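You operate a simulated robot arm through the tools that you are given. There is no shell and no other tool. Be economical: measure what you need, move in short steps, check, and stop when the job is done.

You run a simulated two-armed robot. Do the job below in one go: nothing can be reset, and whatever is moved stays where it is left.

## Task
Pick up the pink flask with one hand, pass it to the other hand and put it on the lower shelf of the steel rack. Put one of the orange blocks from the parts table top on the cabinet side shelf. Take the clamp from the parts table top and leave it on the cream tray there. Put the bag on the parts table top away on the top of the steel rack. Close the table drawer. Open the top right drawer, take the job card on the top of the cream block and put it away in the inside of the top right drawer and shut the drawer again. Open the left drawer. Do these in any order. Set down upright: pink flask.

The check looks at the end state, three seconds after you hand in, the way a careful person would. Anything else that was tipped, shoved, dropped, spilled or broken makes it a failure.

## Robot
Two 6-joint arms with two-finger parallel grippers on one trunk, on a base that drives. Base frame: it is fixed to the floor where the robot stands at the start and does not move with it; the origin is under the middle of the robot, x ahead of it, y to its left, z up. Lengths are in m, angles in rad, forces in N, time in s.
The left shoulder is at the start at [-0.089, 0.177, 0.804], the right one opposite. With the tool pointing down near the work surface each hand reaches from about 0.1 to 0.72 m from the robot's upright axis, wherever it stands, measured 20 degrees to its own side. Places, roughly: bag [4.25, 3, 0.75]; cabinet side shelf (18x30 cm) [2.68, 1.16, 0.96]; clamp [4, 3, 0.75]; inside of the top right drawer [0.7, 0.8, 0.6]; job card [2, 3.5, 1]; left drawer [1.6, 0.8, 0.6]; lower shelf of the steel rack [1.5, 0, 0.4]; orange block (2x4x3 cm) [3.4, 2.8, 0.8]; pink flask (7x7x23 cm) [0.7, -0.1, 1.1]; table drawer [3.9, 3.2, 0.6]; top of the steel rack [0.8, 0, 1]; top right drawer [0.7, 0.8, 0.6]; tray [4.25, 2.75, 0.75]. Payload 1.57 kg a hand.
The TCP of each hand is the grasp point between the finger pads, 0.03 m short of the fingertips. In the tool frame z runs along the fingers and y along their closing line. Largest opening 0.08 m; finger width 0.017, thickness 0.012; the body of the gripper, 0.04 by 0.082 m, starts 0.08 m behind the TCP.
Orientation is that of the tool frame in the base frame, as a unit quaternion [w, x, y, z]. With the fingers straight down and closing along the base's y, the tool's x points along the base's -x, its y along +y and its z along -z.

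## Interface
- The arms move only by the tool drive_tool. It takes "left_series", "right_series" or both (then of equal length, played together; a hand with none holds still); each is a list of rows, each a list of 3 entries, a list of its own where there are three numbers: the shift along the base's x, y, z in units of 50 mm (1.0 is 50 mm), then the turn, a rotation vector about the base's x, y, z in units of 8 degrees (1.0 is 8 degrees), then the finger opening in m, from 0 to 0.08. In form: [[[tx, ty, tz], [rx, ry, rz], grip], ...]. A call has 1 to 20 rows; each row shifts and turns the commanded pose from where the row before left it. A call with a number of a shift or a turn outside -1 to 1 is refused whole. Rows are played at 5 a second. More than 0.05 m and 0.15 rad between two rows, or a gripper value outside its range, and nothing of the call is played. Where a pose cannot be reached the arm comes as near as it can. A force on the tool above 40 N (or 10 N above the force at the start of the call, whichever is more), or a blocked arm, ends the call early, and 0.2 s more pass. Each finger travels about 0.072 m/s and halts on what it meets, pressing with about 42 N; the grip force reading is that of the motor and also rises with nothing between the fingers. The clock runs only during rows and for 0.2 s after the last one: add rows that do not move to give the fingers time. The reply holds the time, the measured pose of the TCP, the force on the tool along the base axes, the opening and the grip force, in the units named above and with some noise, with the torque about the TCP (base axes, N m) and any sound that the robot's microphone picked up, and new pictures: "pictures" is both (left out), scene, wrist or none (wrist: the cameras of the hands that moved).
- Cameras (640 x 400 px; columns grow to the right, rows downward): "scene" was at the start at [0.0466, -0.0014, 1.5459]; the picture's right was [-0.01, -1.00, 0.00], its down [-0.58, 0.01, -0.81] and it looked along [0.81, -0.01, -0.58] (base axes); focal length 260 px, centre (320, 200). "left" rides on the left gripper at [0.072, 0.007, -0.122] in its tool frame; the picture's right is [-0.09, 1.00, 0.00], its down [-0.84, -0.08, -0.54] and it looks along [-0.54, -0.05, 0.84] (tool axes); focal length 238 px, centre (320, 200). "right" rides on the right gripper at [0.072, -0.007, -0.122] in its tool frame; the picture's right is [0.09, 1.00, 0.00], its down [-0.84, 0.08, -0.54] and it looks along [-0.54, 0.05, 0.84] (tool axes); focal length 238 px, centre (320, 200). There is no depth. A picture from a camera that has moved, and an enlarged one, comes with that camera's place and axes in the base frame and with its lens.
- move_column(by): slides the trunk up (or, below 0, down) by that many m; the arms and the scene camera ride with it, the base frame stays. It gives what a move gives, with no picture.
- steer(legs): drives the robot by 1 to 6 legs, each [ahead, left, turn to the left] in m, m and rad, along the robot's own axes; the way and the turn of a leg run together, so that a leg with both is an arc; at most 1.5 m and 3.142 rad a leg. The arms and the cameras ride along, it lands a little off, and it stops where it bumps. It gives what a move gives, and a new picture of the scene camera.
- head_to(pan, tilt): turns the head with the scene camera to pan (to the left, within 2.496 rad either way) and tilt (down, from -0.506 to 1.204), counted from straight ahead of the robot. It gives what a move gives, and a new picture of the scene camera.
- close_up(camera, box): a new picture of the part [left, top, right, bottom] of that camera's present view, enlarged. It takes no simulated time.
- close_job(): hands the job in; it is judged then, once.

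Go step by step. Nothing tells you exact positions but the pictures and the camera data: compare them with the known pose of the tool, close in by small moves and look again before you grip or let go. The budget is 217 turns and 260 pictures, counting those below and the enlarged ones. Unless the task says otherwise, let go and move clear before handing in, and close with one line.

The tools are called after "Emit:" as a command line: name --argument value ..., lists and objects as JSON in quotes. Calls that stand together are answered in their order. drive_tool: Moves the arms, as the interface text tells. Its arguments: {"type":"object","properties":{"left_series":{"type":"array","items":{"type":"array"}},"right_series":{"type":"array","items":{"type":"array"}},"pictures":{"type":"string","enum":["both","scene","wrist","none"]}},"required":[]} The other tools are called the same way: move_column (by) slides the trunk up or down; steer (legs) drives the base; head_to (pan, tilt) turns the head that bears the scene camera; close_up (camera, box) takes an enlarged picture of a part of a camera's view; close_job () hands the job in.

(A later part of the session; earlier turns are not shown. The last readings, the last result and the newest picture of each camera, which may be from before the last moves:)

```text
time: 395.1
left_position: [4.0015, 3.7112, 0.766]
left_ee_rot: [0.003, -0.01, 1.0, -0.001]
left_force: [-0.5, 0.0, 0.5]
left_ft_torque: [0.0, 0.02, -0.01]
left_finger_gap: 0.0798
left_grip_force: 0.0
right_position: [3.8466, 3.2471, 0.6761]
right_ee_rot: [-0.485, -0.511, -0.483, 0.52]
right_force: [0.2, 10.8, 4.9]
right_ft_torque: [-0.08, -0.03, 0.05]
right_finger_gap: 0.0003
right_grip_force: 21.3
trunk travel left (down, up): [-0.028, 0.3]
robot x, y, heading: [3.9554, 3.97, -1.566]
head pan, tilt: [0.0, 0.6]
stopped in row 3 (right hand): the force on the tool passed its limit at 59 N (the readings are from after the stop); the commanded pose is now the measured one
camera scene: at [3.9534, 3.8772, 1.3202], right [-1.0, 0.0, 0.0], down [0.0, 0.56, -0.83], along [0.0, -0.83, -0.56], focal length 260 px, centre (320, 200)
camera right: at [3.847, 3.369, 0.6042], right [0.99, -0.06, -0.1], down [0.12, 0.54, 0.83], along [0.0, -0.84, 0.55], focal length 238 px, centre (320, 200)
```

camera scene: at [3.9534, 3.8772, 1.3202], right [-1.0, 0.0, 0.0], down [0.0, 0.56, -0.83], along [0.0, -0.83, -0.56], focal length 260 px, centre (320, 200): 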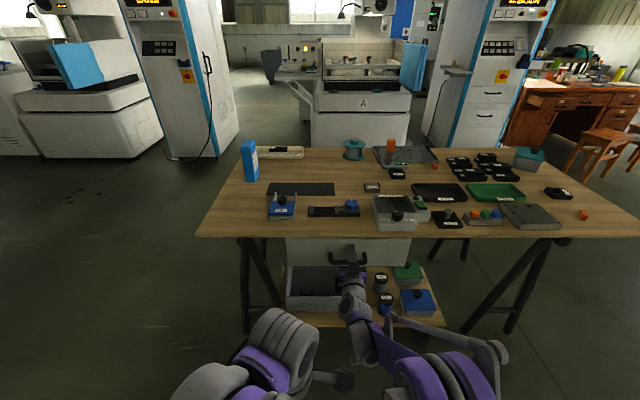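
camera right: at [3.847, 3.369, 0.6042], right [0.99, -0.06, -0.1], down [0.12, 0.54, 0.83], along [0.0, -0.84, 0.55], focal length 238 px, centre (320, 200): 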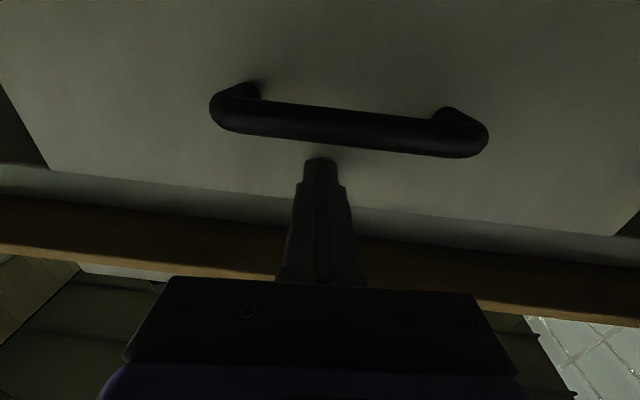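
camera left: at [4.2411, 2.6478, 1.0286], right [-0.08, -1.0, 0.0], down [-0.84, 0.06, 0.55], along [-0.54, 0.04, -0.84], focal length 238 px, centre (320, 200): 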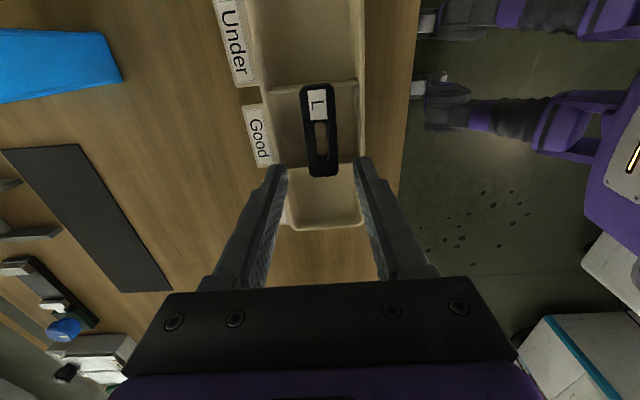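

The table drawer is fully shut. Next the bag: I retract, raise the trunk, and slide east so the right hand lines up with the bag from this side.

Emit:
drive_tool --right_series '[[[0, 0.5, 0], [0, 0, 0.45], 0.0], [[0, 0.9, 0], [0.08, -0.05, 0], 0.04], [[0, 0.9, 0], [0, 0, 0], 0.08], [[0, 0.9, 0], [0, 0, 0], 0.08], [[0, 0.9, 0], [0, 0, 0], 0.08]]' --pictures "none"

Emit:
move_column --by 0.2

Emit:
steer --legs '[[0, 0.42, 0.0]]'

Emit:
head_to --pan 0.0 --tilt 0.75

```text
time: 396.3
left_position: [4.0005, 3.7107, 0.7664]
left_ee_rot: [0.003, -0.01, 1.0, 0.0]
left_force: [-0.6, -0.2, -0.4]
left_ft_torque: [0.03, -0.02, 0.01]
left_finger_gap: 0.0801
left_grip_force: 0.1
right_position: [3.8469, 3.4529, 0.6775]
right_ee_rot: [0.499, 0.501, 0.5, -0.5]
right_force: [0.4, 0.2, -0.1]
right_ft_torque: [0.0, -0.02, -0.02]
right_finger_gap: 0.0801
right_grip_force: 0.0
trunk travel left (down, up): [-0.028, 0.3]
robot x, y, heading: [3.9529, 3.9654, -1.569]
head pan, tilt: [0.0, 0.6]
```

```text
time: 398.5
left_position: [4.0016, 3.71, 0.9655]
left_ee_rot: [0.003, -0.009, 1.0, 0.0]
left_force: [-0.4, -0.3, -0.1]
left_ft_torque: [0.01, -0.01, 0.03]
left_finger_gap: 0.0798
left_grip_force: 0.0
right_position: [3.8471, 3.4509, 0.8744]
right_ee_rot: [0.5, 0.501, 0.5, -0.499]
right_force: [-0.8, 0.6, -0.2]
right_ft_torque: [0.04, 0.0, 0.03]
right_finger_gap: 0.08
right_grip_force: 0.0
trunk travel left (down, up): [-0.228, 0.1]
robot x, y, heading: [3.9505, 3.9706, -1.572]
head pan, tilt: [0.0, 0.6]
```

```text
time: 402.7
left_position: [4.4155, 3.7118, 0.967]
left_ee_rot: [0.003, -0.01, 1.0, 0.0]
left_force: [0.4, -0.4, 0.5]
left_ft_torque: [0.01, 0.01, 0.0]
left_finger_gap: 0.08
left_grip_force: 0.0
right_position: [4.2631, 3.4531, 0.8762]
right_ee_rot: [0.5, 0.5, 0.501, -0.499]
right_force: [-0.1, 0.6, 0.4]
right_ft_torque: [-0.01, -0.01, 0.0]
right_finger_gap: 0.0799
right_grip_force: 0.0
trunk travel left (down, up): [-0.228, 0.1]
robot x, y, heading: [4.3671, 3.9706, -1.569]
head pan, tilt: [0.0, 0.6]
camera scene: at [4.3671, 3.9222, 1.5268], right [-1.0, 0.0, 0.0], down [0.0, 0.56, -0.83], along [0.0, -0.83, -0.56], focal length 260 px, centre (320, 200)
```

scene: 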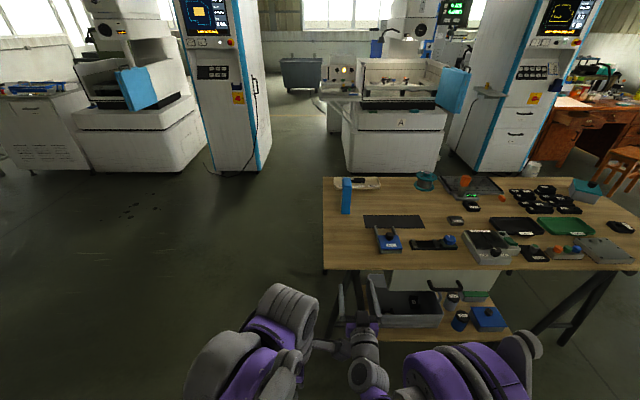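

```text
time: 403.4
left_position: [4.4151, 3.711, 0.9659]
left_ee_rot: [0.002, -0.011, 1.0, 0.0]
left_force: [-0.2, -0.3, 0.2]
left_ft_torque: [-0.02, -0.02, -0.01]
left_finger_gap: 0.0799
left_grip_force: 0.0
right_position: [4.2622, 3.4526, 0.8753]
right_ee_rot: [0.5, 0.501, 0.5, -0.499]
right_force: [0.2, 0.5, 0.2]
right_ft_torque: [0.02, 0.01, -0.02]
right_finger_gap: 0.08
right_grip_force: 0.0
trunk travel left (down, up): [-0.228, 0.1]
robot x, y, heading: [4.366, 3.9692, -1.564]
head pan, tilt: [0.0, 0.75]
camera scene: at [4.3669, 3.9278, 1.514], right [-1.0, 0.0, 0.0], down [0.0, 0.68, -0.73], along [0.0, -0.73, -0.68], focal length 260 px, centre (320, 200)
```

scene: 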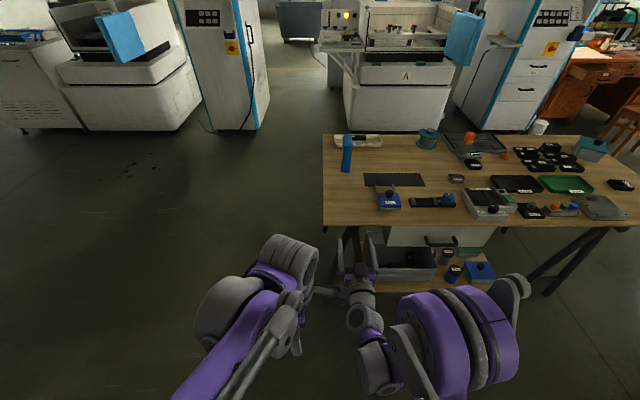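

The bag's near face is at y of about 2.92, x 4.24. I drive in 33 cm and view it with the right wrist camera.

Emit:
steer --legs '[[0.32, -0.02, 0.0]]'

Emit:
drive_tool --right_series '[[[0, 0, 0], [0, 0, 0], 0.08]]' --pictures "both"

```text
time: 405.5
left_position: [4.3964, 3.3915, 0.9659]
left_ee_rot: [0.003, -0.01, 1.0, -0.001]
left_force: [0.7, -0.5, 0.2]
left_ft_torque: [-0.01, 0.03, 0.0]
left_finger_gap: 0.0803
left_grip_force: 0.0
right_position: [4.2423, 3.1323, 0.8767]
right_ee_rot: [0.5, 0.501, 0.501, -0.498]
right_force: [0.0, 0.1, 0.4]
right_ft_torque: [0.0, 0.02, 0.0]
right_finger_gap: 0.0801
right_grip_force: 0.0
trunk travel left (down, up): [-0.228, 0.1]
robot x, y, heading: [4.3511, 3.6506, -1.565]
head pan, tilt: [0.0, 0.75]
camera scene: at [4.3478, 3.6077, 1.5139], right [-1.0, 0.0, 0.0], down [0.0, 0.68, -0.73], along [0.0, -0.73, -0.68], focal length 260 px, centre (320, 200)
```

scene: 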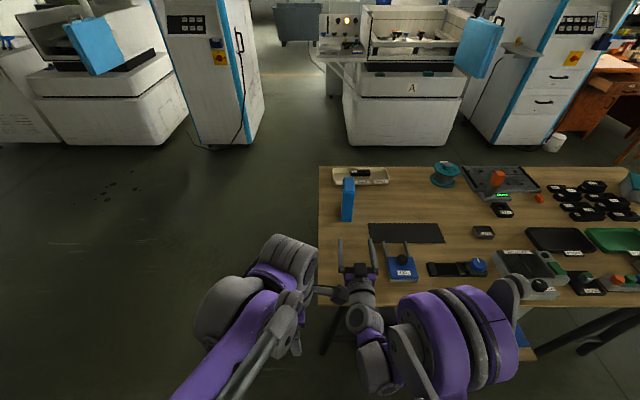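

```text
time: 405.9
left_position: [4.3955, 3.392, 0.9661]
left_ee_rot: [0.003, -0.011, 1.0, 0.0]
left_force: [-0.5, -0.5, 0.1]
left_ft_torque: [0.01, 0.01, 0.0]
left_finger_gap: 0.0801
left_grip_force: 0.1
right_position: [4.2438, 3.1334, 0.8757]
right_ee_rot: [0.5, 0.501, 0.501, -0.498]
right_force: [0.2, 0.4, 0.4]
right_ft_torque: [-0.04, 0.0, 0.0]
right_finger_gap: 0.0799
right_grip_force: 0.1
trunk travel left (down, up): [-0.228, 0.1]
robot x, y, heading: [4.3485, 3.6484, -1.57]
head pan, tilt: [0.0, 0.75]
camera scene: at [4.3478, 3.6085, 1.5139], right [-1.0, 0.0, 0.0], down [0.0, 0.68, -0.73], along [0.0, -0.73, -0.68], focal length 260 px, centre (320, 200)
camera right: at [4.2352, 3.2553, 0.8047], right [1.0, 0.0, -0.09], down [0.08, 0.54, 0.84], along [0.05, -0.84, 0.54], focal length 238 px, centre (320, 200)
```

scene: 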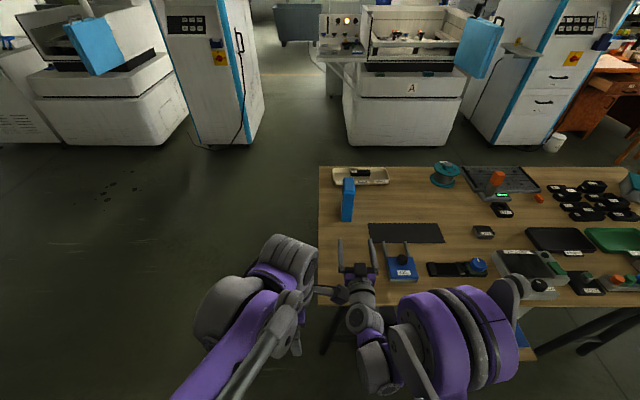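
right: 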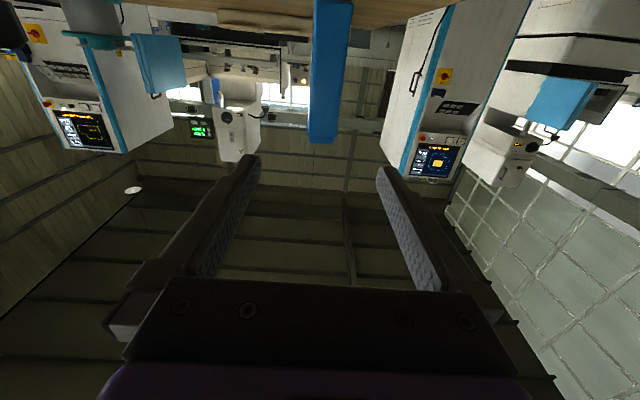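

The bag stands centred ahead of the fingers, about 4 cm thick and 16 cm tall. I advance.

Emit:
drive_tool --right_series '[[[0, -0.7, 0], [0, 0, 0], 0.08], [[0, -0.7, 0], [0, 0, 0], 0.08], [[0, -0.7, 0], [0, 0, 0], 0.08], [[0, -0.7, 0], [0, 0, 0], 0.08], [[0, -0.7, 0], [0, 0, 0], 0.08], [[0, -0.5, 0], [0, 0, 0], 0.08], [[0, 0, 0], [0, 0, 0], 0.08]]' --pictures "both"

```text
time: 407.5
left_position: [4.3942, 3.3918, 0.9668]
left_ee_rot: [0.003, -0.011, 1.0, -0.001]
left_force: [0.4, -0.9, -0.7]
left_ft_torque: [0.0, 0.02, 0.02]
left_finger_gap: 0.0801
left_grip_force: 0.0
right_position: [4.2426, 2.9338, 0.8745]
right_ee_rot: [0.5, 0.501, 0.5, -0.499]
right_force: [-0.5, 0.0, 0.2]
right_ft_torque: [0.01, 0.0, 0.01]
right_finger_gap: 0.0799
right_grip_force: 0.0
trunk travel left (down, up): [-0.228, 0.1]
robot x, y, heading: [4.3471, 3.6526, -1.563]
head pan, tilt: [0.0, 0.75]
camera scene: at [4.3478, 3.6085, 1.5139], right [-1.0, 0.0, 0.0], down [0.0, 0.68, -0.73], along [0.0, -0.73, -0.68], focal length 260 px, centre (320, 200)
camera right: at [4.2352, 3.0555, 0.8038], right [1.0, 0.0, -0.09], down [0.08, 0.54, 0.84], along [0.05, -0.84, 0.54], focal length 238 px, centre (320, 200)
```

scene: 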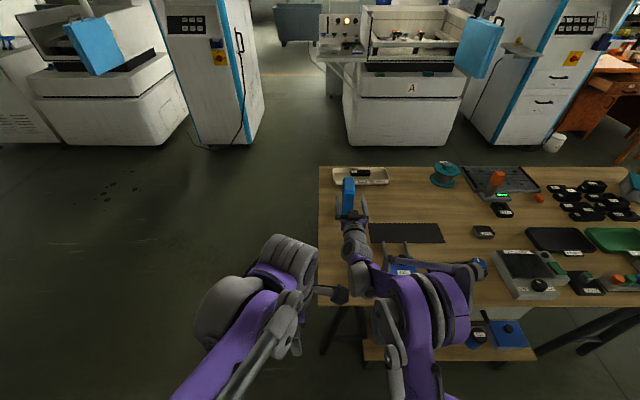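
right: 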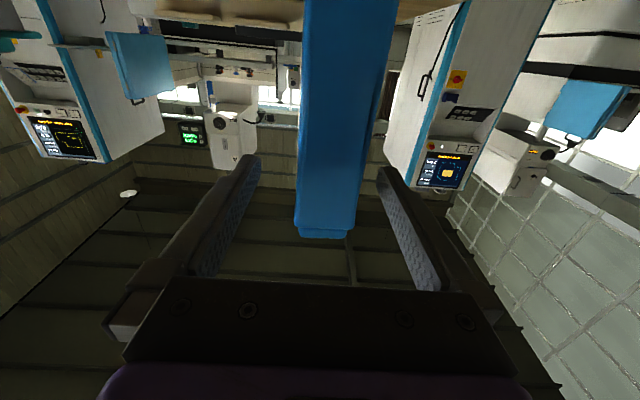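

Emit:
drive_tool --right_series '[[[0.06, -0.45, 0], [0, 0, 0], 0.08], [[0, -0.45, 0], [0, 0, 0], 0.08], [[0, 0, 0], [0, 0, 0], 0.08], [[0, 0, 0], [0, 0, 0], 0.05], [[0, 0, 0], [0, 0, 0], 0.025], [[0, 0, 0], [0, 0, 0], 0.025], [[0, 0, 0], [0, 0, 0], 0.025]]' --pictures "wrist"

```text
time: 409.1
left_position: [4.3947, 3.391, 0.967]
left_ee_rot: [0.002, -0.01, 1.0, 0.0]
left_force: [-0.8, 1.0, 0.3]
left_ft_torque: [0.0, 0.01, 0.0]
left_finger_gap: 0.0801
left_grip_force: 0.0
right_position: [4.2471, 2.8878, 0.8751]
right_ee_rot: [0.5, 0.501, 0.5, -0.499]
right_force: [0.7, -1.7, 2.0]
right_ft_torque: [-0.07, 0.07, 0.05]
right_finger_gap: 0.0457
right_grip_force: 42.0
trunk travel left (down, up): [-0.228, 0.1]
robot x, y, heading: [4.3492, 3.6548, -1.568]
head pan, tilt: [0.0, 0.75]
camera right: at [4.2388, 3.0103, 0.8048], right [1.0, 0.0, -0.09], down [0.08, 0.54, 0.84], along [0.05, -0.84, 0.54], focal length 238 px, centre (320, 200)
```

right: 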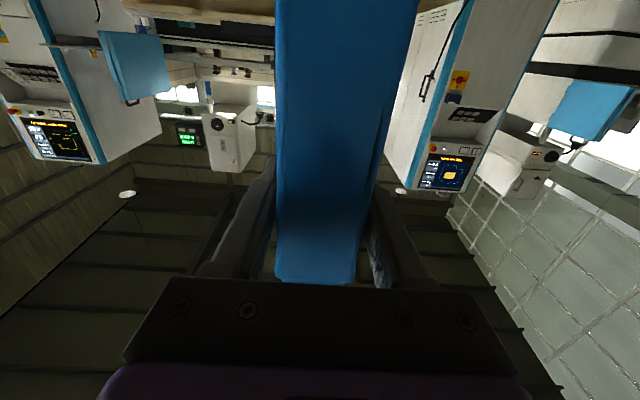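

Gripped. I lift with the trunk and back away.

Emit:
move_column --by 0.1

Emit:
steer --legs '[[-0.45, 0.0, 0.0]]'

```text
time: 410.4
left_position: [4.396, 3.3929, 1.0674]
left_ee_rot: [0.002, -0.011, 1.0, 0.0]
left_force: [-0.4, -0.4, 0.8]
left_ft_torque: [-0.07, 0.02, 0.02]
left_finger_gap: 0.08
left_grip_force: 0.1
right_position: [4.2455, 2.8885, 0.9753]
right_ee_rot: [0.501, 0.5, 0.502, -0.498]
right_force: [0.5, -0.1, -1.9]
right_ft_torque: [-0.02, -0.02, 0.03]
right_finger_gap: 0.0461
right_grip_force: 41.7
trunk travel left (down, up): [-0.328, 0.0]
robot x, y, heading: [4.3488, 3.6529, -1.569]
head pan, tilt: [0.0, 0.75]
```

```text
time: 413.2
left_position: [4.3931, 3.8429, 1.066]
left_ee_rot: [0.004, -0.009, 1.0, 0.0]
left_force: [0.0, 0.7, -0.3]
left_ft_torque: [0.02, 0.02, 0.0]
left_finger_gap: 0.0799
left_grip_force: 0.1
right_position: [4.2427, 3.34, 0.9768]
right_ee_rot: [0.499, 0.502, 0.5, -0.499]
right_force: [0.1, -0.3, -2.4]
right_ft_torque: [0.02, -0.02, 0.0]
right_finger_gap: 0.0456
right_grip_force: 41.9
trunk travel left (down, up): [-0.328, 0.0]
robot x, y, heading: [4.3473, 4.0993, -1.57]
head pan, tilt: [0.0, 0.75]
camera scene: at [4.3466, 4.0629, 1.6189], right [-1.0, 0.0, 0.0], down [0.0, 0.68, -0.73], along [0.0, -0.73, -0.68], focal length 260 px, centre (320, 200)
```

scene: 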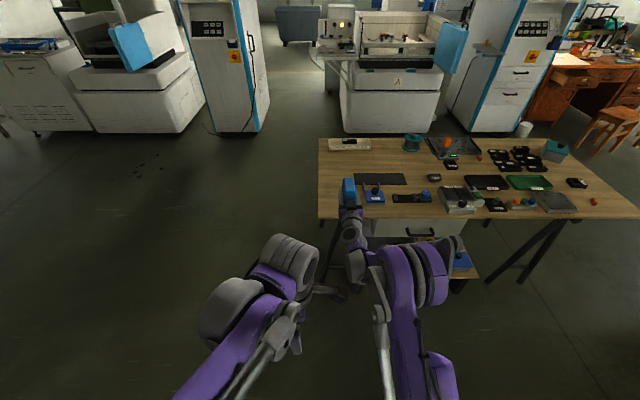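

The bag is held and nothing else moved. I draw it in and drive round to the near side for the orange block.

Emit:
drive_tool --right_series '[[[0, 0.85, 0], [0, 0, 0], 0.025], [[-0.3, 0.85, 0], [0, 0, 0], 0.025], [[-0.4, 0.85, 0.2], [0, 0, 0], 0.025], [[-0.4, 0.85, 0.2], [0, 0, 0], 0.025], [[-0.4, 0.85, 0.2], [0, 0, 0], 0.025], [[-0.4, 0.85, 0.2], [0, 0, 0], 0.025], [[-0.4, 0.85, 0.2], [0, 0, 0], 0.025], [[-0.3, 0.6, 0.2], [0, 0, 0], 0.025]]' --pictures "none"

Emit:
steer --legs '[[0, 0.85, 0], [1.5, 0, 0], [0.6, 0, 0], [0, 0, 3.14], [0, 1.5, 0]]'

Emit:
head_to --pan 0.1 --tilt 0.65

```text
time: 415.0
left_position: [4.3941, 3.8447, 1.0662]
left_ee_rot: [0.003, -0.009, 1.0, -0.001]
left_force: [0.5, -0.1, 0.2]
left_ft_torque: [-0.04, -0.05, 0.0]
left_finger_gap: 0.0801
left_grip_force: 0.1
right_position: [4.1107, 3.6558, 1.0577]
right_ee_rot: [0.5, 0.501, 0.501, -0.498]
right_force: [0.8, 0.0, -2.9]
right_ft_torque: [0.03, 0.01, -0.01]
right_finger_gap: 0.0457
right_grip_force: 42.5
right hand out of reach, approached as far as the arm can: row 5, 6, 7
trunk travel left (down, up): [-0.328, 0.0]
robot x, y, heading: [4.3474, 4.1049, -1.568]
head pan, tilt: [0.0, 0.75]
```

```text
time: 452.8
left_position: [3.6431, 2.2586, 1.0669]
left_ee_rot: [0.0, 1.0, 0.019, -0.002]
left_force: [-0.6, -0.4, -0.4]
left_ft_torque: [0.01, -0.01, 0.04]
left_finger_gap: 0.0801
left_grip_force: 0.1
right_position: [3.922, 2.4534, 1.0572]
right_ee_rot: [-0.494, 0.505, -0.496, -0.505]
right_force: [0.2, 0.3, -2.4]
right_ft_torque: [-0.03, -0.02, 0.01]
right_finger_gap: 0.0454
right_grip_force: 41.9
trunk travel left (down, up): [-0.328, 0.0]
robot x, y, heading: [3.692, 2.0, 1.591]
head pan, tilt: [0.0, 0.75]
camera scene: at [3.6936, 2.0388, 1.6188], right [1.0, 0.02, 0.0], down [0.01, -0.68, -0.73], along [-0.02, 0.73, -0.68], focal length 260 px, centre (320, 200)
```

scene: 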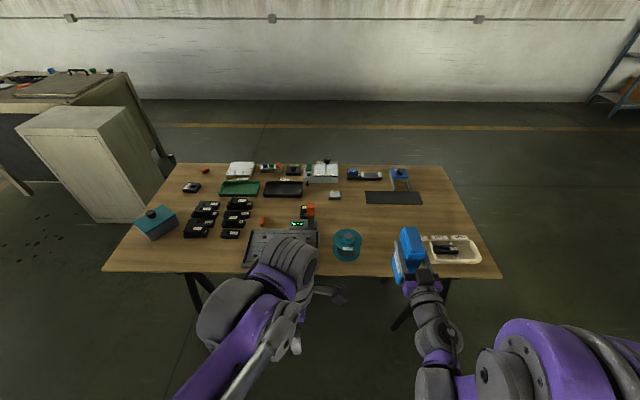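

```text
time: 453.5
left_position: [3.6439, 2.2584, 1.0655]
left_ee_rot: [0.0, 1.0, 0.02, -0.002]
left_force: [0.0, 0.8, -0.3]
left_ft_torque: [0.01, -0.01, -0.02]
left_finger_gap: 0.0801
left_grip_force: 0.1
right_position: [3.9221, 2.4529, 1.0575]
right_ee_rot: [-0.494, 0.505, -0.496, -0.505]
right_force: [0.2, 0.1, -2.8]
right_ft_torque: [-0.05, 0.0, -0.02]
right_finger_gap: 0.0458
right_grip_force: 41.8
trunk travel left (down, up): [-0.328, 0.0]
robot x, y, heading: [3.6936, 2.001, 1.595]
head pan, tilt: [0.099, 0.649]
camera scene: at [3.6849, 2.0421, 1.6273], right [0.99, 0.12, 0.0], down [0.07, -0.6, -0.8], along [-0.1, 0.79, -0.6], focal length 260 px, centre (320, 200)
```

scene: 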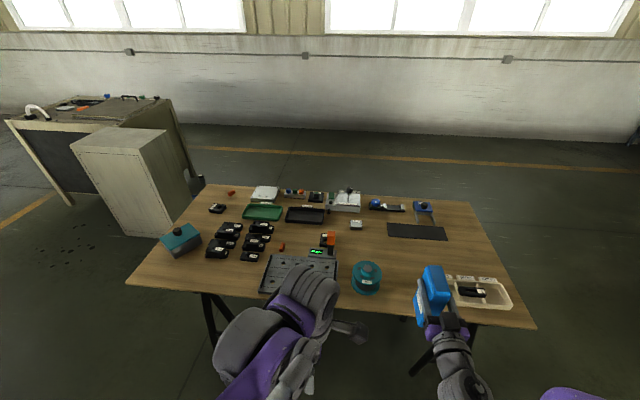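

The block is at (3.42, 2.80). I move in and put the left hand above it.

Emit:
steer --legs '[[0.22, 0.09, -0.02]]'

Emit:
drive_tool --left_series '[[[-0.4, 0.7, 0], [0, 0, 0], 0.08], [[-0.4, 0.7, 0], [0, 0, 0], 0.08], [[-0.4, 0.7, -0.2], [0, 0, 0], 0.08], [[-0.4, 0.7, -0.2], [0, 0, 0], 0.08], [[-0.4, 0.7, -0.3], [0, 0, 0], 0.08], [[-0.4, 0.7, -0.3], [0, 0, 0], 0.08], [[0, 0.4, -0.3], [0, 0, 0], 0.08], [[0, 0, 0], [0, 0, 0], 0.08]]' --pictures "wrist"

```text
time: 455.3
left_position: [3.5551, 2.4765, 1.0664]
left_ee_rot: [-0.001, 1.0, 0.009, -0.002]
left_force: [0.4, 0.4, -1.1]
left_ft_torque: [0.0, -0.02, -0.03]
left_finger_gap: 0.08
left_grip_force: 0.0
right_position: [3.8382, 2.6665, 1.0574]
right_ee_rot: [0.499, -0.5, 0.502, 0.499]
right_force: [0.4, 0.4, -3.3]
right_ft_torque: [-0.01, 0.0, -0.01]
right_finger_gap: 0.0457
right_grip_force: 42.4
trunk travel left (down, up): [-0.328, 0.0]
robot x, y, heading: [3.6015, 2.2216, 1.57]
head pan, tilt: [0.099, 0.649]
camera scene: at [3.593, 2.26, 1.6272], right [0.99, 0.1, 0.0], down [0.06, -0.6, -0.8], along [-0.08, 0.79, -0.6], focal length 260 px, centre (320, 200)
```

scene: 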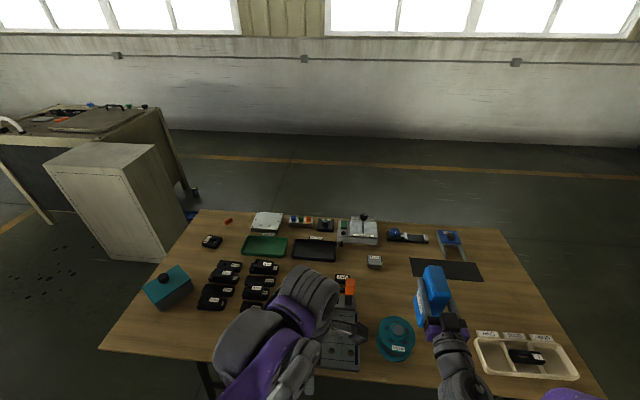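

```text
time: 457.1
left_position: [3.4363, 2.7055, 1.0012]
left_ee_rot: [0.0, 1.0, 0.01, -0.002]
left_force: [-0.1, 0.7, -0.3]
left_ft_torque: [0.01, 0.02, 0.0]
left_finger_gap: 0.08
left_grip_force: 0.0
right_position: [3.8378, 2.6665, 1.0572]
right_ee_rot: [0.499, -0.5, 0.501, 0.5]
right_force: [0.2, -0.9, -2.8]
right_ft_torque: [0.02, -0.02, 0.01]
right_finger_gap: 0.0461
right_grip_force: 42.4
trunk travel left (down, up): [-0.328, 0.0]
robot x, y, heading: [3.6027, 2.2158, 1.571]
head pan, tilt: [0.099, 0.649]
camera left: at [3.5081, 2.7019, 1.1231], right [-0.07, -1.0, 0.0], down [-0.84, 0.06, 0.55], along [-0.54, 0.04, -0.84], focal length 238 px, centre (320, 200)
```

left: 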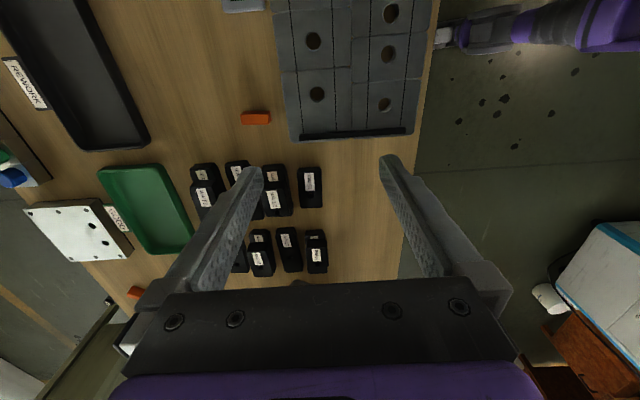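

The block's 4 cm side runs along y, with a plate close by, so I turn the hand to close along x.

Emit:
drive_tool --left_series '[[[0, 0.16, -0.15], [0, 0, -0.99], 0.08], [[0, 0.16, -0.15], [0, 0, -0.99], 0.08], [[0, 0.16, -0.15], [0, 0, -0.99], 0.08], [[0, 0.16, -0.15], [0, 0, -0.99], 0.08], [[0, 0.16, -0.15], [0, 0, -0.99], 0.08], [[0, 0.16, -0.15], [0, 0, -0.99], 0.08], [[0, 0.16, -0.15], [0, 0, -0.99], 0.08], [[0, 0.16, -0.15], [0, 0, -0.99], 0.08], [[0, 0.16, -0.15], [0, 0, -0.99], 0.08], [[0, 0.16, -0.15], [0, 0, -0.99], 0.07], [[0, 0.16, -0.15], [0, 0, -0.99], 0.06], [[-0.1, 0.1, -0.15], [0, 0, -0.99], 0.055], [[0, 0, 0], [0, 0, 0], 0.055]]' --pictures "wrist"

```text
time: 459.9
left_position: [3.4297, 2.8002, 0.9097]
left_ee_rot: [0.003, -0.681, 0.732, 0.002]
left_force: [0.5, -1.2, 0.4]
left_ft_torque: [0.02, 0.01, -0.01]
left_finger_gap: 0.0551
left_grip_force: 0.0
right_position: [3.8373, 2.667, 1.0563]
right_ee_rot: [0.5, -0.5, 0.501, 0.499]
right_force: [-0.4, -0.5, -1.8]
right_ft_torque: [-0.02, -0.03, -0.02]
right_finger_gap: 0.0459
right_grip_force: 42.5
trunk travel left (down, up): [-0.328, 0.0]
robot x, y, heading: [3.6022, 2.218, 1.575]
head pan, tilt: [0.099, 0.649]
camera left: at [3.4182, 2.7295, 1.0326], right [-0.99, 0.16, 0.0], down [0.14, 0.83, 0.55], along [0.09, 0.54, -0.84], focal length 238 px, centre (320, 200)
```

left: 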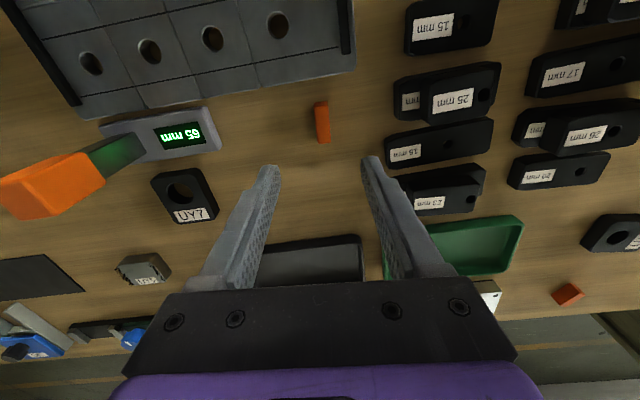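

Emit:
drive_tool --left_series '[[[-0.04, 0, -0.6], [0, 0, 0.6], 0.055], [[0, 0, -0.8], [0, 0, 0], 0.055], [[0, 0, -0.5], [0, 0, 0], 0.055], [[0, 0, -0.2], [0, 0, 0], 0.055], [[0, 0, 0], [0, 0, 0], 0.055]]' --pictures "wrist"

```text
time: 461.1
left_position: [3.4276, 2.8, 0.8069]
left_ee_rot: [-0.001, 0.713, -0.702, -0.002]
left_force: [-0.3, 0.3, 0.3]
left_ft_torque: [0.0, -0.02, 0.01]
left_finger_gap: 0.055
left_grip_force: 0.0
right_position: [3.837, 2.6661, 1.0564]
right_ee_rot: [0.499, -0.5, 0.501, 0.5]
right_force: [0.1, 0.7, -3.3]
right_ft_torque: [-0.01, 0.0, 0.01]
right_finger_gap: 0.046
right_grip_force: 42.4
trunk travel left (down, up): [-0.328, 0.0]
robot x, y, heading: [3.5994, 2.2242, 1.571]
head pan, tilt: [0.099, 0.649]
camera left: at [3.4218, 2.7284, 0.9285], right [-1.0, 0.08, 0.0], down [0.06, 0.84, 0.55], along [0.04, 0.54, -0.84], focal length 238 px, centre (320, 200)
```

left: 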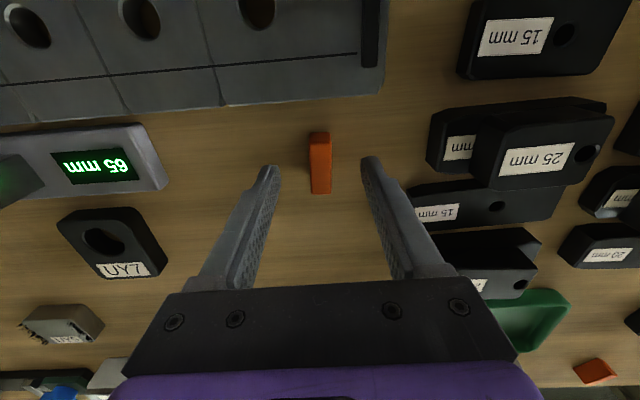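

Emit:
drive_tool --left_series '[[[0, 0, -0.22], [0, 0, 0], 0.055], [[0, 0, 0], [0, 0, 0], 0.03], [[0, 0, 0], [0, 0, 0], 0.01], [[0, 0, 0], [0, 0, 0], 0.005], [[0, 0, 0], [0, 0, 0], 0.005], [[0, 0, 0.4], [0, 0, 0], 0.005], [[0, 0, 0.8], [0, 0, 0], 0.005], [[0, 0, 0.8], [0, 0, 0], 0.005], [[0, -0.3, 0.8], [0, 0, 0], 0.005]]' --pictures "wrist"

```text
time: 463.1
left_position: [3.4304, 2.7858, 0.9378]
left_ee_rot: [-0.002, 0.712, -0.702, -0.002]
left_force: [-1.3, 0.3, 0.0]
left_ft_torque: [-0.01, 0.01, 0.01]
left_finger_gap: 0.0143
left_grip_force: 30.0
right_position: [3.8383, 2.6652, 1.0571]
right_ee_rot: [0.5, -0.5, 0.5, 0.5]
right_force: [-0.5, 0.3, -2.3]
right_ft_torque: [-0.01, -0.01, 0.01]
right_finger_gap: 0.046
right_grip_force: 41.7
trunk travel left (down, up): [-0.328, 0.0]
robot x, y, heading: [3.5999, 2.2159, 1.576]
head pan, tilt: [0.099, 0.649]
camera left: at [3.424, 2.7131, 1.0596], right [-1.0, 0.08, 0.0], down [0.06, 0.83, 0.55], along [0.04, 0.54, -0.84], focal length 238 px, centre (320, 200)
```

left: 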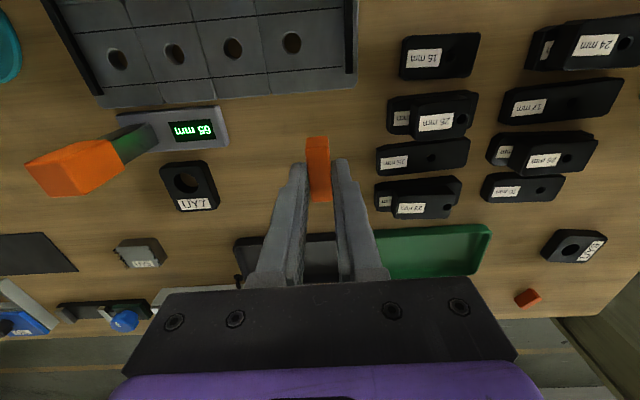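

The orange block is held. I retract and drive to the front of the cabinet to see its side shelf.

Emit:
drive_tool --left_series '[[[0, -0.8, 0.5], [0, 0, 0], 0.005], [[0, -0.8, 0.5], [0, 0, 0], 0.005], [[0, -0.8, 0.5], [0, 0, 0], 0.005], [[0, -0.8, 0.3], [0, 0, 0], 0.005]]' --pictures "none"

Emit:
steer --legs '[[-0.2, 0, 0], [0, 1.1, 0], [0, 0, 3.14]]'

Emit:
head_to --pan 0.15 --tilt 0.6

```text
time: 464.1
left_position: [3.4295, 2.623, 1.0264]
left_ee_rot: [-0.002, 0.713, -0.701, -0.002]
left_force: [0.0, -0.2, -0.9]
left_ft_torque: [0.03, -0.02, 0.02]
left_finger_gap: 0.0143
left_grip_force: 30.0
right_position: [3.8385, 2.6657, 1.0577]
right_ee_rot: [0.5, -0.5, 0.5, 0.5]
right_force: [-0.5, -0.4, -2.7]
right_ft_torque: [-0.01, 0.01, 0.01]
right_finger_gap: 0.0456
right_grip_force: 41.7
trunk travel left (down, up): [-0.328, 0.0]
robot x, y, heading: [3.6033, 2.2195, 1.568]
head pan, tilt: [0.099, 0.649]
```

```text
time: 482.5
left_position: [2.6528, 1.5954, 1.0263]
left_ee_rot: [0.002, 0.715, 0.699, -0.002]
left_force: [0.2, 0.1, -1.0]
left_ft_torque: [0.0, 0.01, 0.01]
left_finger_gap: 0.0142
left_grip_force: 30.2
right_position: [2.2445, 1.5695, 1.0586]
right_ee_rot: [0.491, 0.509, 0.492, -0.507]
right_force: [-0.2, 0.5, -2.2]
right_ft_torque: [0.04, -0.01, 0.03]
right_finger_gap: 0.0459
right_grip_force: 41.9
trunk travel left (down, up): [-0.328, 0.0]
robot x, y, heading: [2.4946, 2.011, -1.604]
head pan, tilt: [0.099, 0.649]
camera scene: at [2.5021, 1.966, 1.6274], right [-1.0, -0.07, 0.0], down [-0.04, 0.6, -0.8], along [0.05, -0.79, -0.6], focal length 260 px, centre (320, 200)
```

scene: 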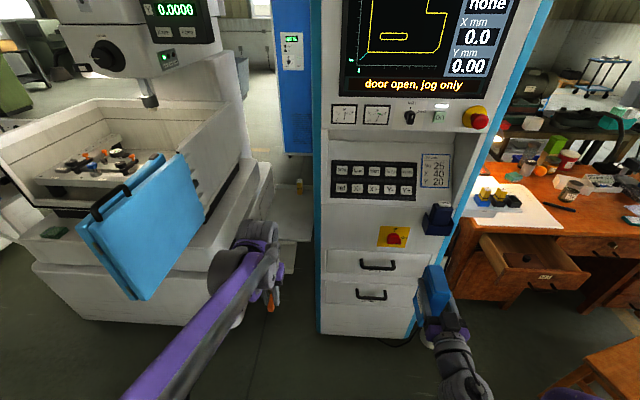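

```text
time: 483.1
left_position: [2.6535, 1.5944, 1.0256]
left_ee_rot: [0.002, 0.715, 0.699, -0.002]
left_force: [-0.2, -0.1, -1.6]
left_ft_torque: [0.01, -0.05, -0.01]
left_finger_gap: 0.0141
left_grip_force: 30.7
right_position: [2.2439, 1.5704, 1.0584]
right_ee_rot: [0.491, 0.51, 0.491, -0.507]
right_force: [0.1, -0.4, -2.8]
right_ft_torque: [0.0, 0.01, 0.0]
right_finger_gap: 0.046
right_grip_force: 42.0
trunk travel left (down, up): [-0.328, 0.0]
robot x, y, heading: [2.4967, 2.0077, -1.605]
head pan, tilt: [0.15, 0.6]
camera scene: at [2.5067, 1.9649, 1.6316], right [-0.99, -0.12, 0.0], down [-0.07, 0.56, -0.82], along [0.1, -0.82, -0.57], focal length 260 px, centre (320, 200)
```

scene: 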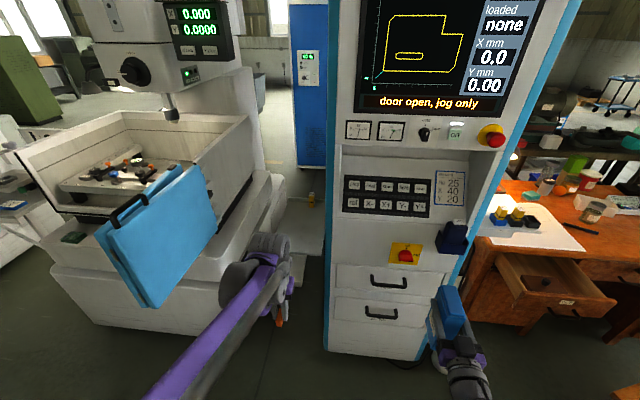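

Emit:
close_up --camera "scene" --box '[210, 160, 350, 260]'

```text
4.00 times, centred on (280, 210) of scene
camera zoom: at [2.5067, 1.9649, 1.6316], right [-0.99, -0.12, 0.0], down [-0.07, 0.56, -0.82], along [0.1, -0.82, -0.57], focal length 1039 px, centre (480, 160)
```

zoom: 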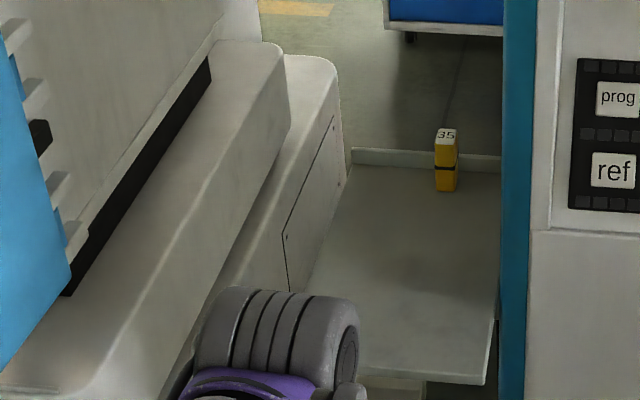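

The shelf spans x 2.59–2.77, y 1.01–1.33 at z 0.96, with one yellow piece at the back. I move in and set the block near (2.68, 1.22).

Emit:
steer --legs '[[0.15, 0, 0.035]]'

Emit:
drive_tool --left_series '[[[0.1, -0.4, 0.5], [0, 0, 0], 0.005], [[0.1, -0.8, 0.2], [0, 0, 0], 0.005], [[0.1, -0.8, 0], [0, 0, 0], 0.005], [[0.1, -0.8, 0], [0, 0, 0], 0.005], [[0.1, -0.8, 0], [0, 0, 0], 0.005], [[0, -0.6, 0], [0, 0, 0], 0.005], [[0, 0, 0], [0, 0, 0], 0.005]]' --pictures "both"

```text
time: 484.5
left_position: [2.6648, 1.4543, 1.0236]
left_ee_rot: [0.002, 0.703, 0.712, -0.002]
left_force: [-0.2, -0.7, -1.2]
left_ft_torque: [0.01, -0.01, -0.02]
left_finger_gap: 0.0144
left_grip_force: 30.3
right_position: [2.2562, 1.4147, 1.0577]
right_ee_rot: [0.499, 0.502, 0.5, -0.499]
right_force: [0.1, -0.1, -2.5]
right_ft_torque: [0.02, 0.01, -0.01]
right_finger_gap: 0.0457
right_grip_force: 41.9
trunk travel left (down, up): [-0.328, 0.0]
robot x, y, heading: [2.4928, 1.8635, -1.564]
head pan, tilt: [0.15, 0.6]
camera scene: at [2.5056, 1.818, 1.6314], right [-0.99, -0.15, 0.0], down [-0.08, 0.56, -0.83], along [0.12, -0.82, -0.56], focal length 260 px, centre (320, 200)
```

scene: 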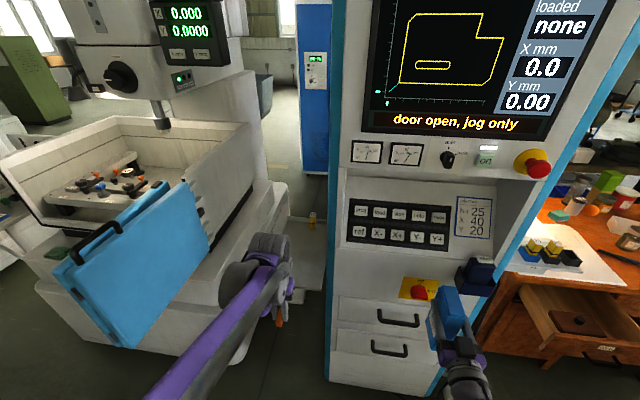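

```text
time: 486.1
left_position: [2.6897, 1.2433, 1.0605]
left_ee_rot: [0.001, 0.702, 0.712, -0.003]
left_force: [-0.5, -0.4, -1.0]
left_ft_torque: [-0.01, 0.01, 0.02]
left_finger_gap: 0.0144
left_grip_force: 30.6
right_position: [2.2562, 1.4134, 1.057]
right_ee_rot: [0.499, 0.502, 0.499, -0.501]
right_force: [-0.5, -0.3, -3.0]
right_ft_torque: [-0.01, -0.03, -0.02]
right_finger_gap: 0.0458
right_grip_force: 41.6
trunk travel left (down, up): [-0.328, 0.0]
robot x, y, heading: [2.4919, 1.8613, -1.568]
head pan, tilt: [0.15, 0.6]
camera scene: at [2.5056, 1.8174, 1.6316], right [-0.99, -0.15, 0.0], down [-0.08, 0.56, -0.83], along [0.12, -0.82, -0.56], focal length 260 px, centre (320, 200)
camera left: at [2.6953, 1.3166, 1.1824], right [1.0, -0.08, 0.0], down [-0.07, -0.84, 0.55], along [-0.04, -0.54, -0.84], focal length 238 px, centre (320, 200)
```

scene: 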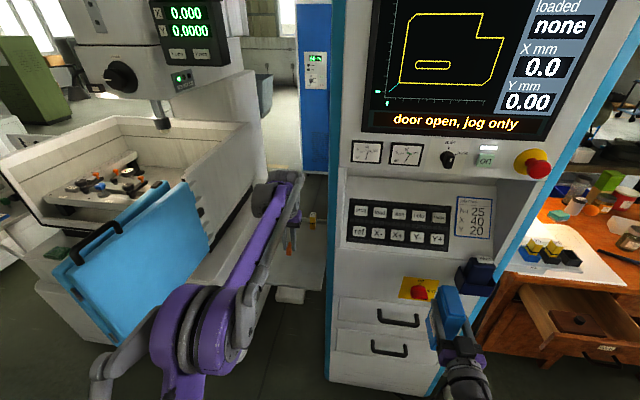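
left: 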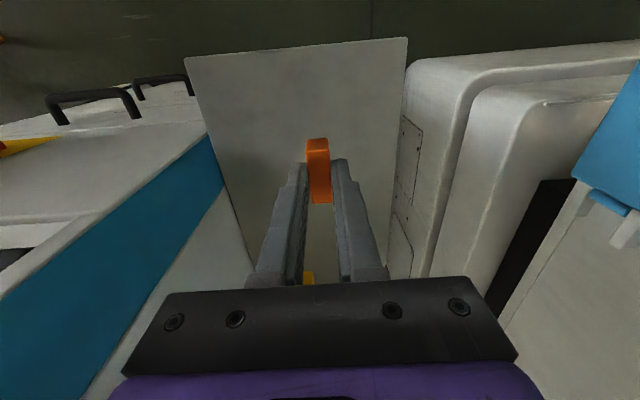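

The block is over the free part of the shelf. I lower it until contact.

Emit:
drive_tool --left_series '[[[-0.1, -0.1, -0.5], [0, 0, 0], 0.005], [[0, 0, -0.4], [0, 0, 0], 0.005], [[0, 0, -0.1], [0, 0, 0], 0.005], [[0, 0, -0.1], [0, 0, 0], 0.005], [[0, 0, -0.1], [0, 0, 0], 0.005], [[0, 0, -0.1], [0, 0, 0], 0.005], [[0, 0, -0.1], [0, 0, 0], 0.005], [[0, 0, -0.1], [0, 0, 0], 0.005], [[0, 0, -0.1], [0, 0, 0], 0.005], [[0, 0, -0.1], [0, 0, 0], 0.005]]' --pictures "wrist"

```text
time: 488.3
left_position: [2.6839, 1.2402, 0.9795]
left_ee_rot: [0.002, 0.703, 0.711, -0.003]
left_force: [0.5, -1.9, 27.2]
left_ft_torque: [0.2, -0.04, 0.01]
left_finger_gap: 0.0147
left_grip_force: 27.4
right_position: [2.255, 1.4141, 1.0586]
right_ee_rot: [0.499, 0.501, 0.499, -0.501]
right_force: [0.3, 0.4, -3.3]
right_ft_torque: [0.02, 0.02, -0.03]
right_finger_gap: 0.0457
right_grip_force: 42.1
trunk travel left (down, up): [-0.328, 0.0]
robot x, y, heading: [2.4925, 1.8609, -1.566]
head pan, tilt: [0.15, 0.6]
stopped in row 10 (left hand): the force on the tool passed its limit at 42 N (the readings are from after the stop); the commanded pose is now the measured one
camera left: at [2.6892, 1.3129, 1.1017], right [1.0, -0.08, 0.0], down [-0.07, -0.83, 0.55], along [-0.04, -0.55, -0.84], focal length 238 px, centre (320, 200)
```

left: 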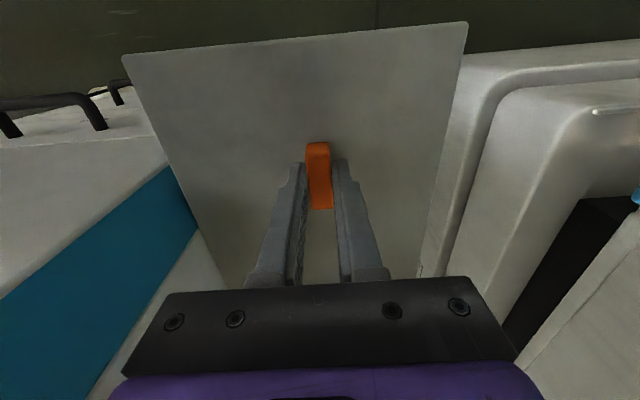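

Emit:
drive_tool --left_series '[[[0, 0, 0.05], [0, 0, 0], 0.005], [[0, 0, 0], [0, 0, 0], 0.02], [[0, 0, 0], [0, 0, 0], 0.035], [[0, 0, 0], [0, 0, 0], 0.045], [[0, 0, 0.3], [0, 0, 0], 0.045], [[0, 0, 0.7], [0, 0, 0], 0.045], [[0, 0, 0.8], [0, 0, 0], 0.045], [[0, 0, 0], [0, 0, 0], 0.045]]' --pictures "wrist"

```text
time: 490.1
left_position: [2.6845, 1.2389, 1.0695]
left_ee_rot: [0.002, 0.703, 0.711, -0.001]
left_force: [-0.2, 0.1, 0.3]
left_ft_torque: [-0.01, 0.02, 0.01]
left_finger_gap: 0.0451
left_grip_force: 0.1
right_position: [2.2573, 1.4126, 1.0577]
right_ee_rot: [0.499, 0.501, 0.5, -0.5]
right_force: [0.3, 0.2, -2.6]
right_ft_torque: [0.04, 0.02, -0.01]
right_finger_gap: 0.046
right_grip_force: 42.2
trunk travel left (down, up): [-0.328, 0.0]
robot x, y, heading: [2.496, 1.8608, -1.573]
head pan, tilt: [0.15, 0.6]
camera left: at [2.6909, 1.3119, 1.1912], right [1.0, -0.08, 0.0], down [-0.07, -0.83, 0.55], along [-0.04, -0.54, -0.84], focal length 238 px, centre (320, 200)
```

left: 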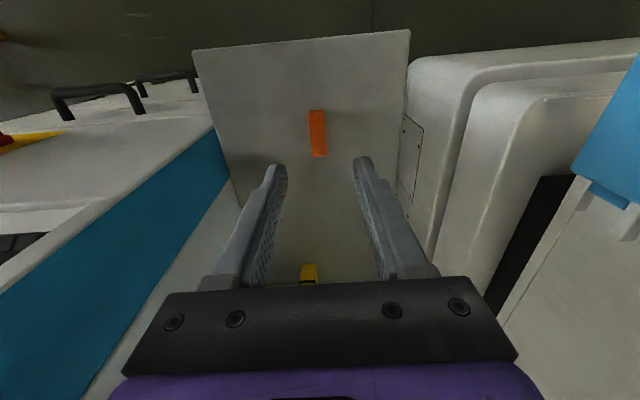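

The block stands on the side shelf. Now the bag goes to the steel rack top: I tuck the left hand and drive back round the desk to the rack's open side.

Emit:
drive_tool --left_series '[[[0, 0.8, 0.3], [0, 0, 0], 0.06], [[0, 0.8, 0.3], [0, 0, 0], 0.08], [[0, 0.8, 0.3], [0, 0, 0], 0.08], [[0, 0.8, 0.3], [0, 0, 0], 0.08], [[0, 0.8, 0], [0, 0, 0], 0.08], [[0, 0.8, 0], [0, 0, 0], 0.08]]' --pictures "scene"

Emit:
steer --legs '[[-0.42, 0, 0], [0, -1.5, 0], [0, -1.5, 0], [1.5, 0, 0], [0.7, 0, 0], [0, 0, 3.14]]'

```text
time: 491.5
left_position: [2.6846, 1.4777, 1.1292]
left_ee_rot: [0.002, 0.703, 0.711, -0.002]
left_force: [0.3, 0.5, 0.5]
left_ft_torque: [-0.01, 0.02, -0.04]
left_finger_gap: 0.0799
left_grip_force: 0.0
right_position: [2.2548, 1.4142, 1.0578]
right_ee_rot: [0.499, 0.501, 0.499, -0.5]
right_force: [-0.1, 0.7, -2.4]
right_ft_torque: [0.04, 0.0, -0.01]
right_finger_gap: 0.0457
right_grip_force: 41.6
trunk travel left (down, up): [-0.328, 0.0]
robot x, y, heading: [2.4972, 1.8619, -1.572]
head pan, tilt: [0.15, 0.6]
camera scene: at [2.5055, 1.8186, 1.6316], right [-0.99, -0.15, 0.0], down [-0.08, 0.56, -0.83], along [0.12, -0.82, -0.56], focal length 260 px, centre (320, 200)
```

scene: 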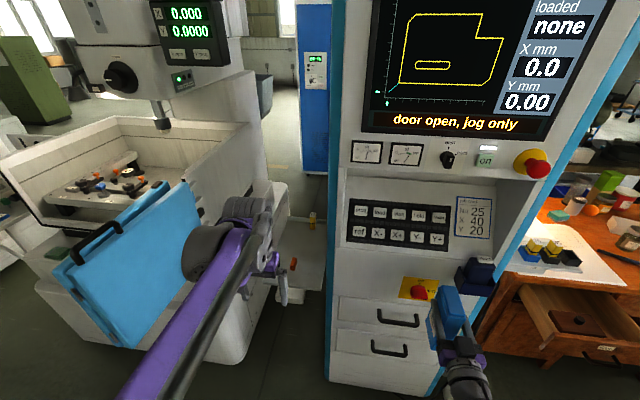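

```text
time: 537.5
left_position: [-0.6702, 0.4092, 1.1286]
left_ee_rot: [-0.001, 0.713, -0.701, -0.001]
left_force: [0.4, 0.0, 0.9]
left_ft_torque: [0.0, 0.0, 0.0]
left_finger_gap: 0.0801
left_grip_force: 0.0
right_position: [-0.2425, 0.4747, 1.057]
right_ee_rot: [-0.498, 0.502, -0.5, -0.501]
right_force: [-0.3, -0.5, -3.0]
right_ft_torque: [0.0, 0.01, -0.02]
right_finger_gap: 0.0456
right_grip_force: 41.9
trunk travel left (down, up): [-0.328, 0.0]
robot x, y, heading: [-0.4741, 0.0256, 1.575]
head pan, tilt: [0.15, 0.6]
camera scene: at [-0.4914, 0.0692, 1.6317], right [0.99, 0.15, 0.0], down [0.09, -0.56, -0.83], along [-0.13, 0.82, -0.57], focal length 260 px, centre (320, 200)
```

scene: 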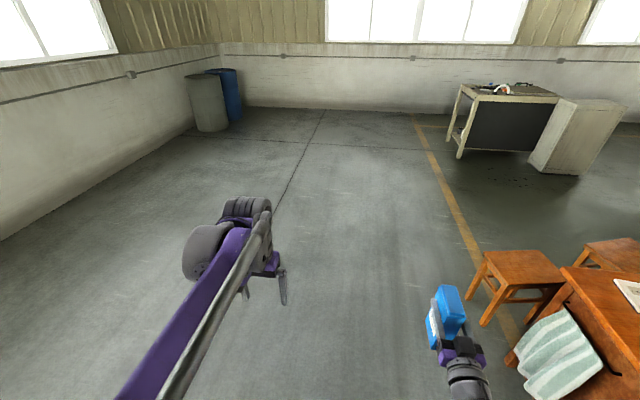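

Emit:
steer --legs '[[-1.25, 0, 0], [0, -1.5, 0], [0, -0.1, 0]]'

Emit:
head_to --pan 0.3 --tilt 0.55

```text
time: 557.9
left_position: [0.9464, -0.8161, 1.1293]
left_ee_rot: [-0.003, 0.712, -0.702, -0.002]
left_force: [0.3, 0.4, -0.6]
left_ft_torque: [-0.02, 0.02, 0.02]
left_finger_gap: 0.0797
left_grip_force: 0.0
right_position: [1.3746, -0.751, 1.0578]
right_ee_rot: [0.499, -0.5, 0.501, 0.499]
right_force: [-0.2, -0.3, -2.7]
right_ft_torque: [0.0, -0.02, -0.01]
right_finger_gap: 0.0459
right_grip_force: 42.0
trunk travel left (down, up): [-0.328, 0.0]
robot x, y, heading: [1.1398, -1.1989, 1.576]
head pan, tilt: [0.15, 0.6]
camera scene: at [1.1256, -1.1561, 1.6316], right [0.99, 0.15, 0.0], down [0.09, -0.56, -0.82], along [-0.12, 0.82, -0.57], focal length 260 px, centre (320, 200)
```

scene: 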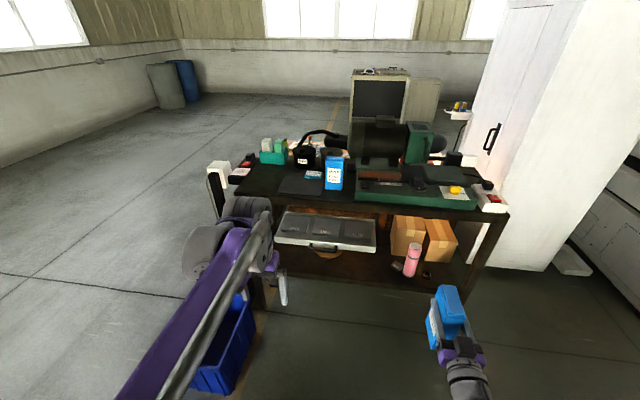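

```text
time: 558.6
left_position: [0.9472, -0.8162, 1.1285]
left_ee_rot: [-0.002, 0.712, -0.702, -0.002]
left_force: [-0.4, 0.5, 0.2]
left_ft_torque: [0.01, -0.02, -0.01]
left_finger_gap: 0.0802
left_grip_force: 0.0
right_position: [1.3756, -0.7517, 1.0572]
right_ee_rot: [0.5, -0.5, 0.502, 0.499]
right_force: [-0.3, 1.2, -3.2]
right_ft_torque: [0.04, -0.03, 0.01]
right_finger_gap: 0.0459
right_grip_force: 41.9
trunk travel left (down, up): [-0.328, 0.0]
robot x, y, heading: [1.1382, -1.2014, 1.575]
head pan, tilt: [0.3, 0.55]
camera scene: at [1.1125, -1.1577, 1.6362], right [0.95, 0.3, 0.0], down [0.15, -0.5, -0.85], along [-0.25, 0.81, -0.52], focal length 260 px, centre (320, 200)
```

scene: 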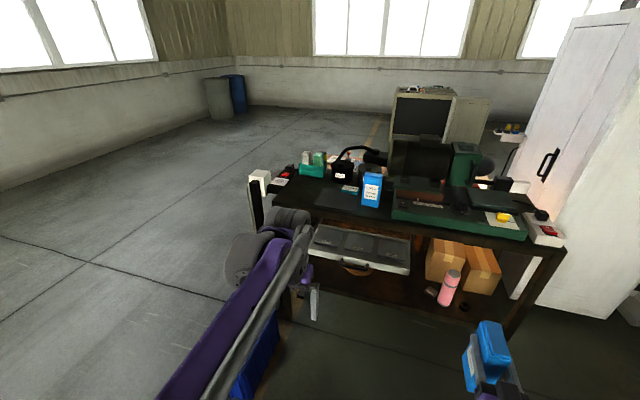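

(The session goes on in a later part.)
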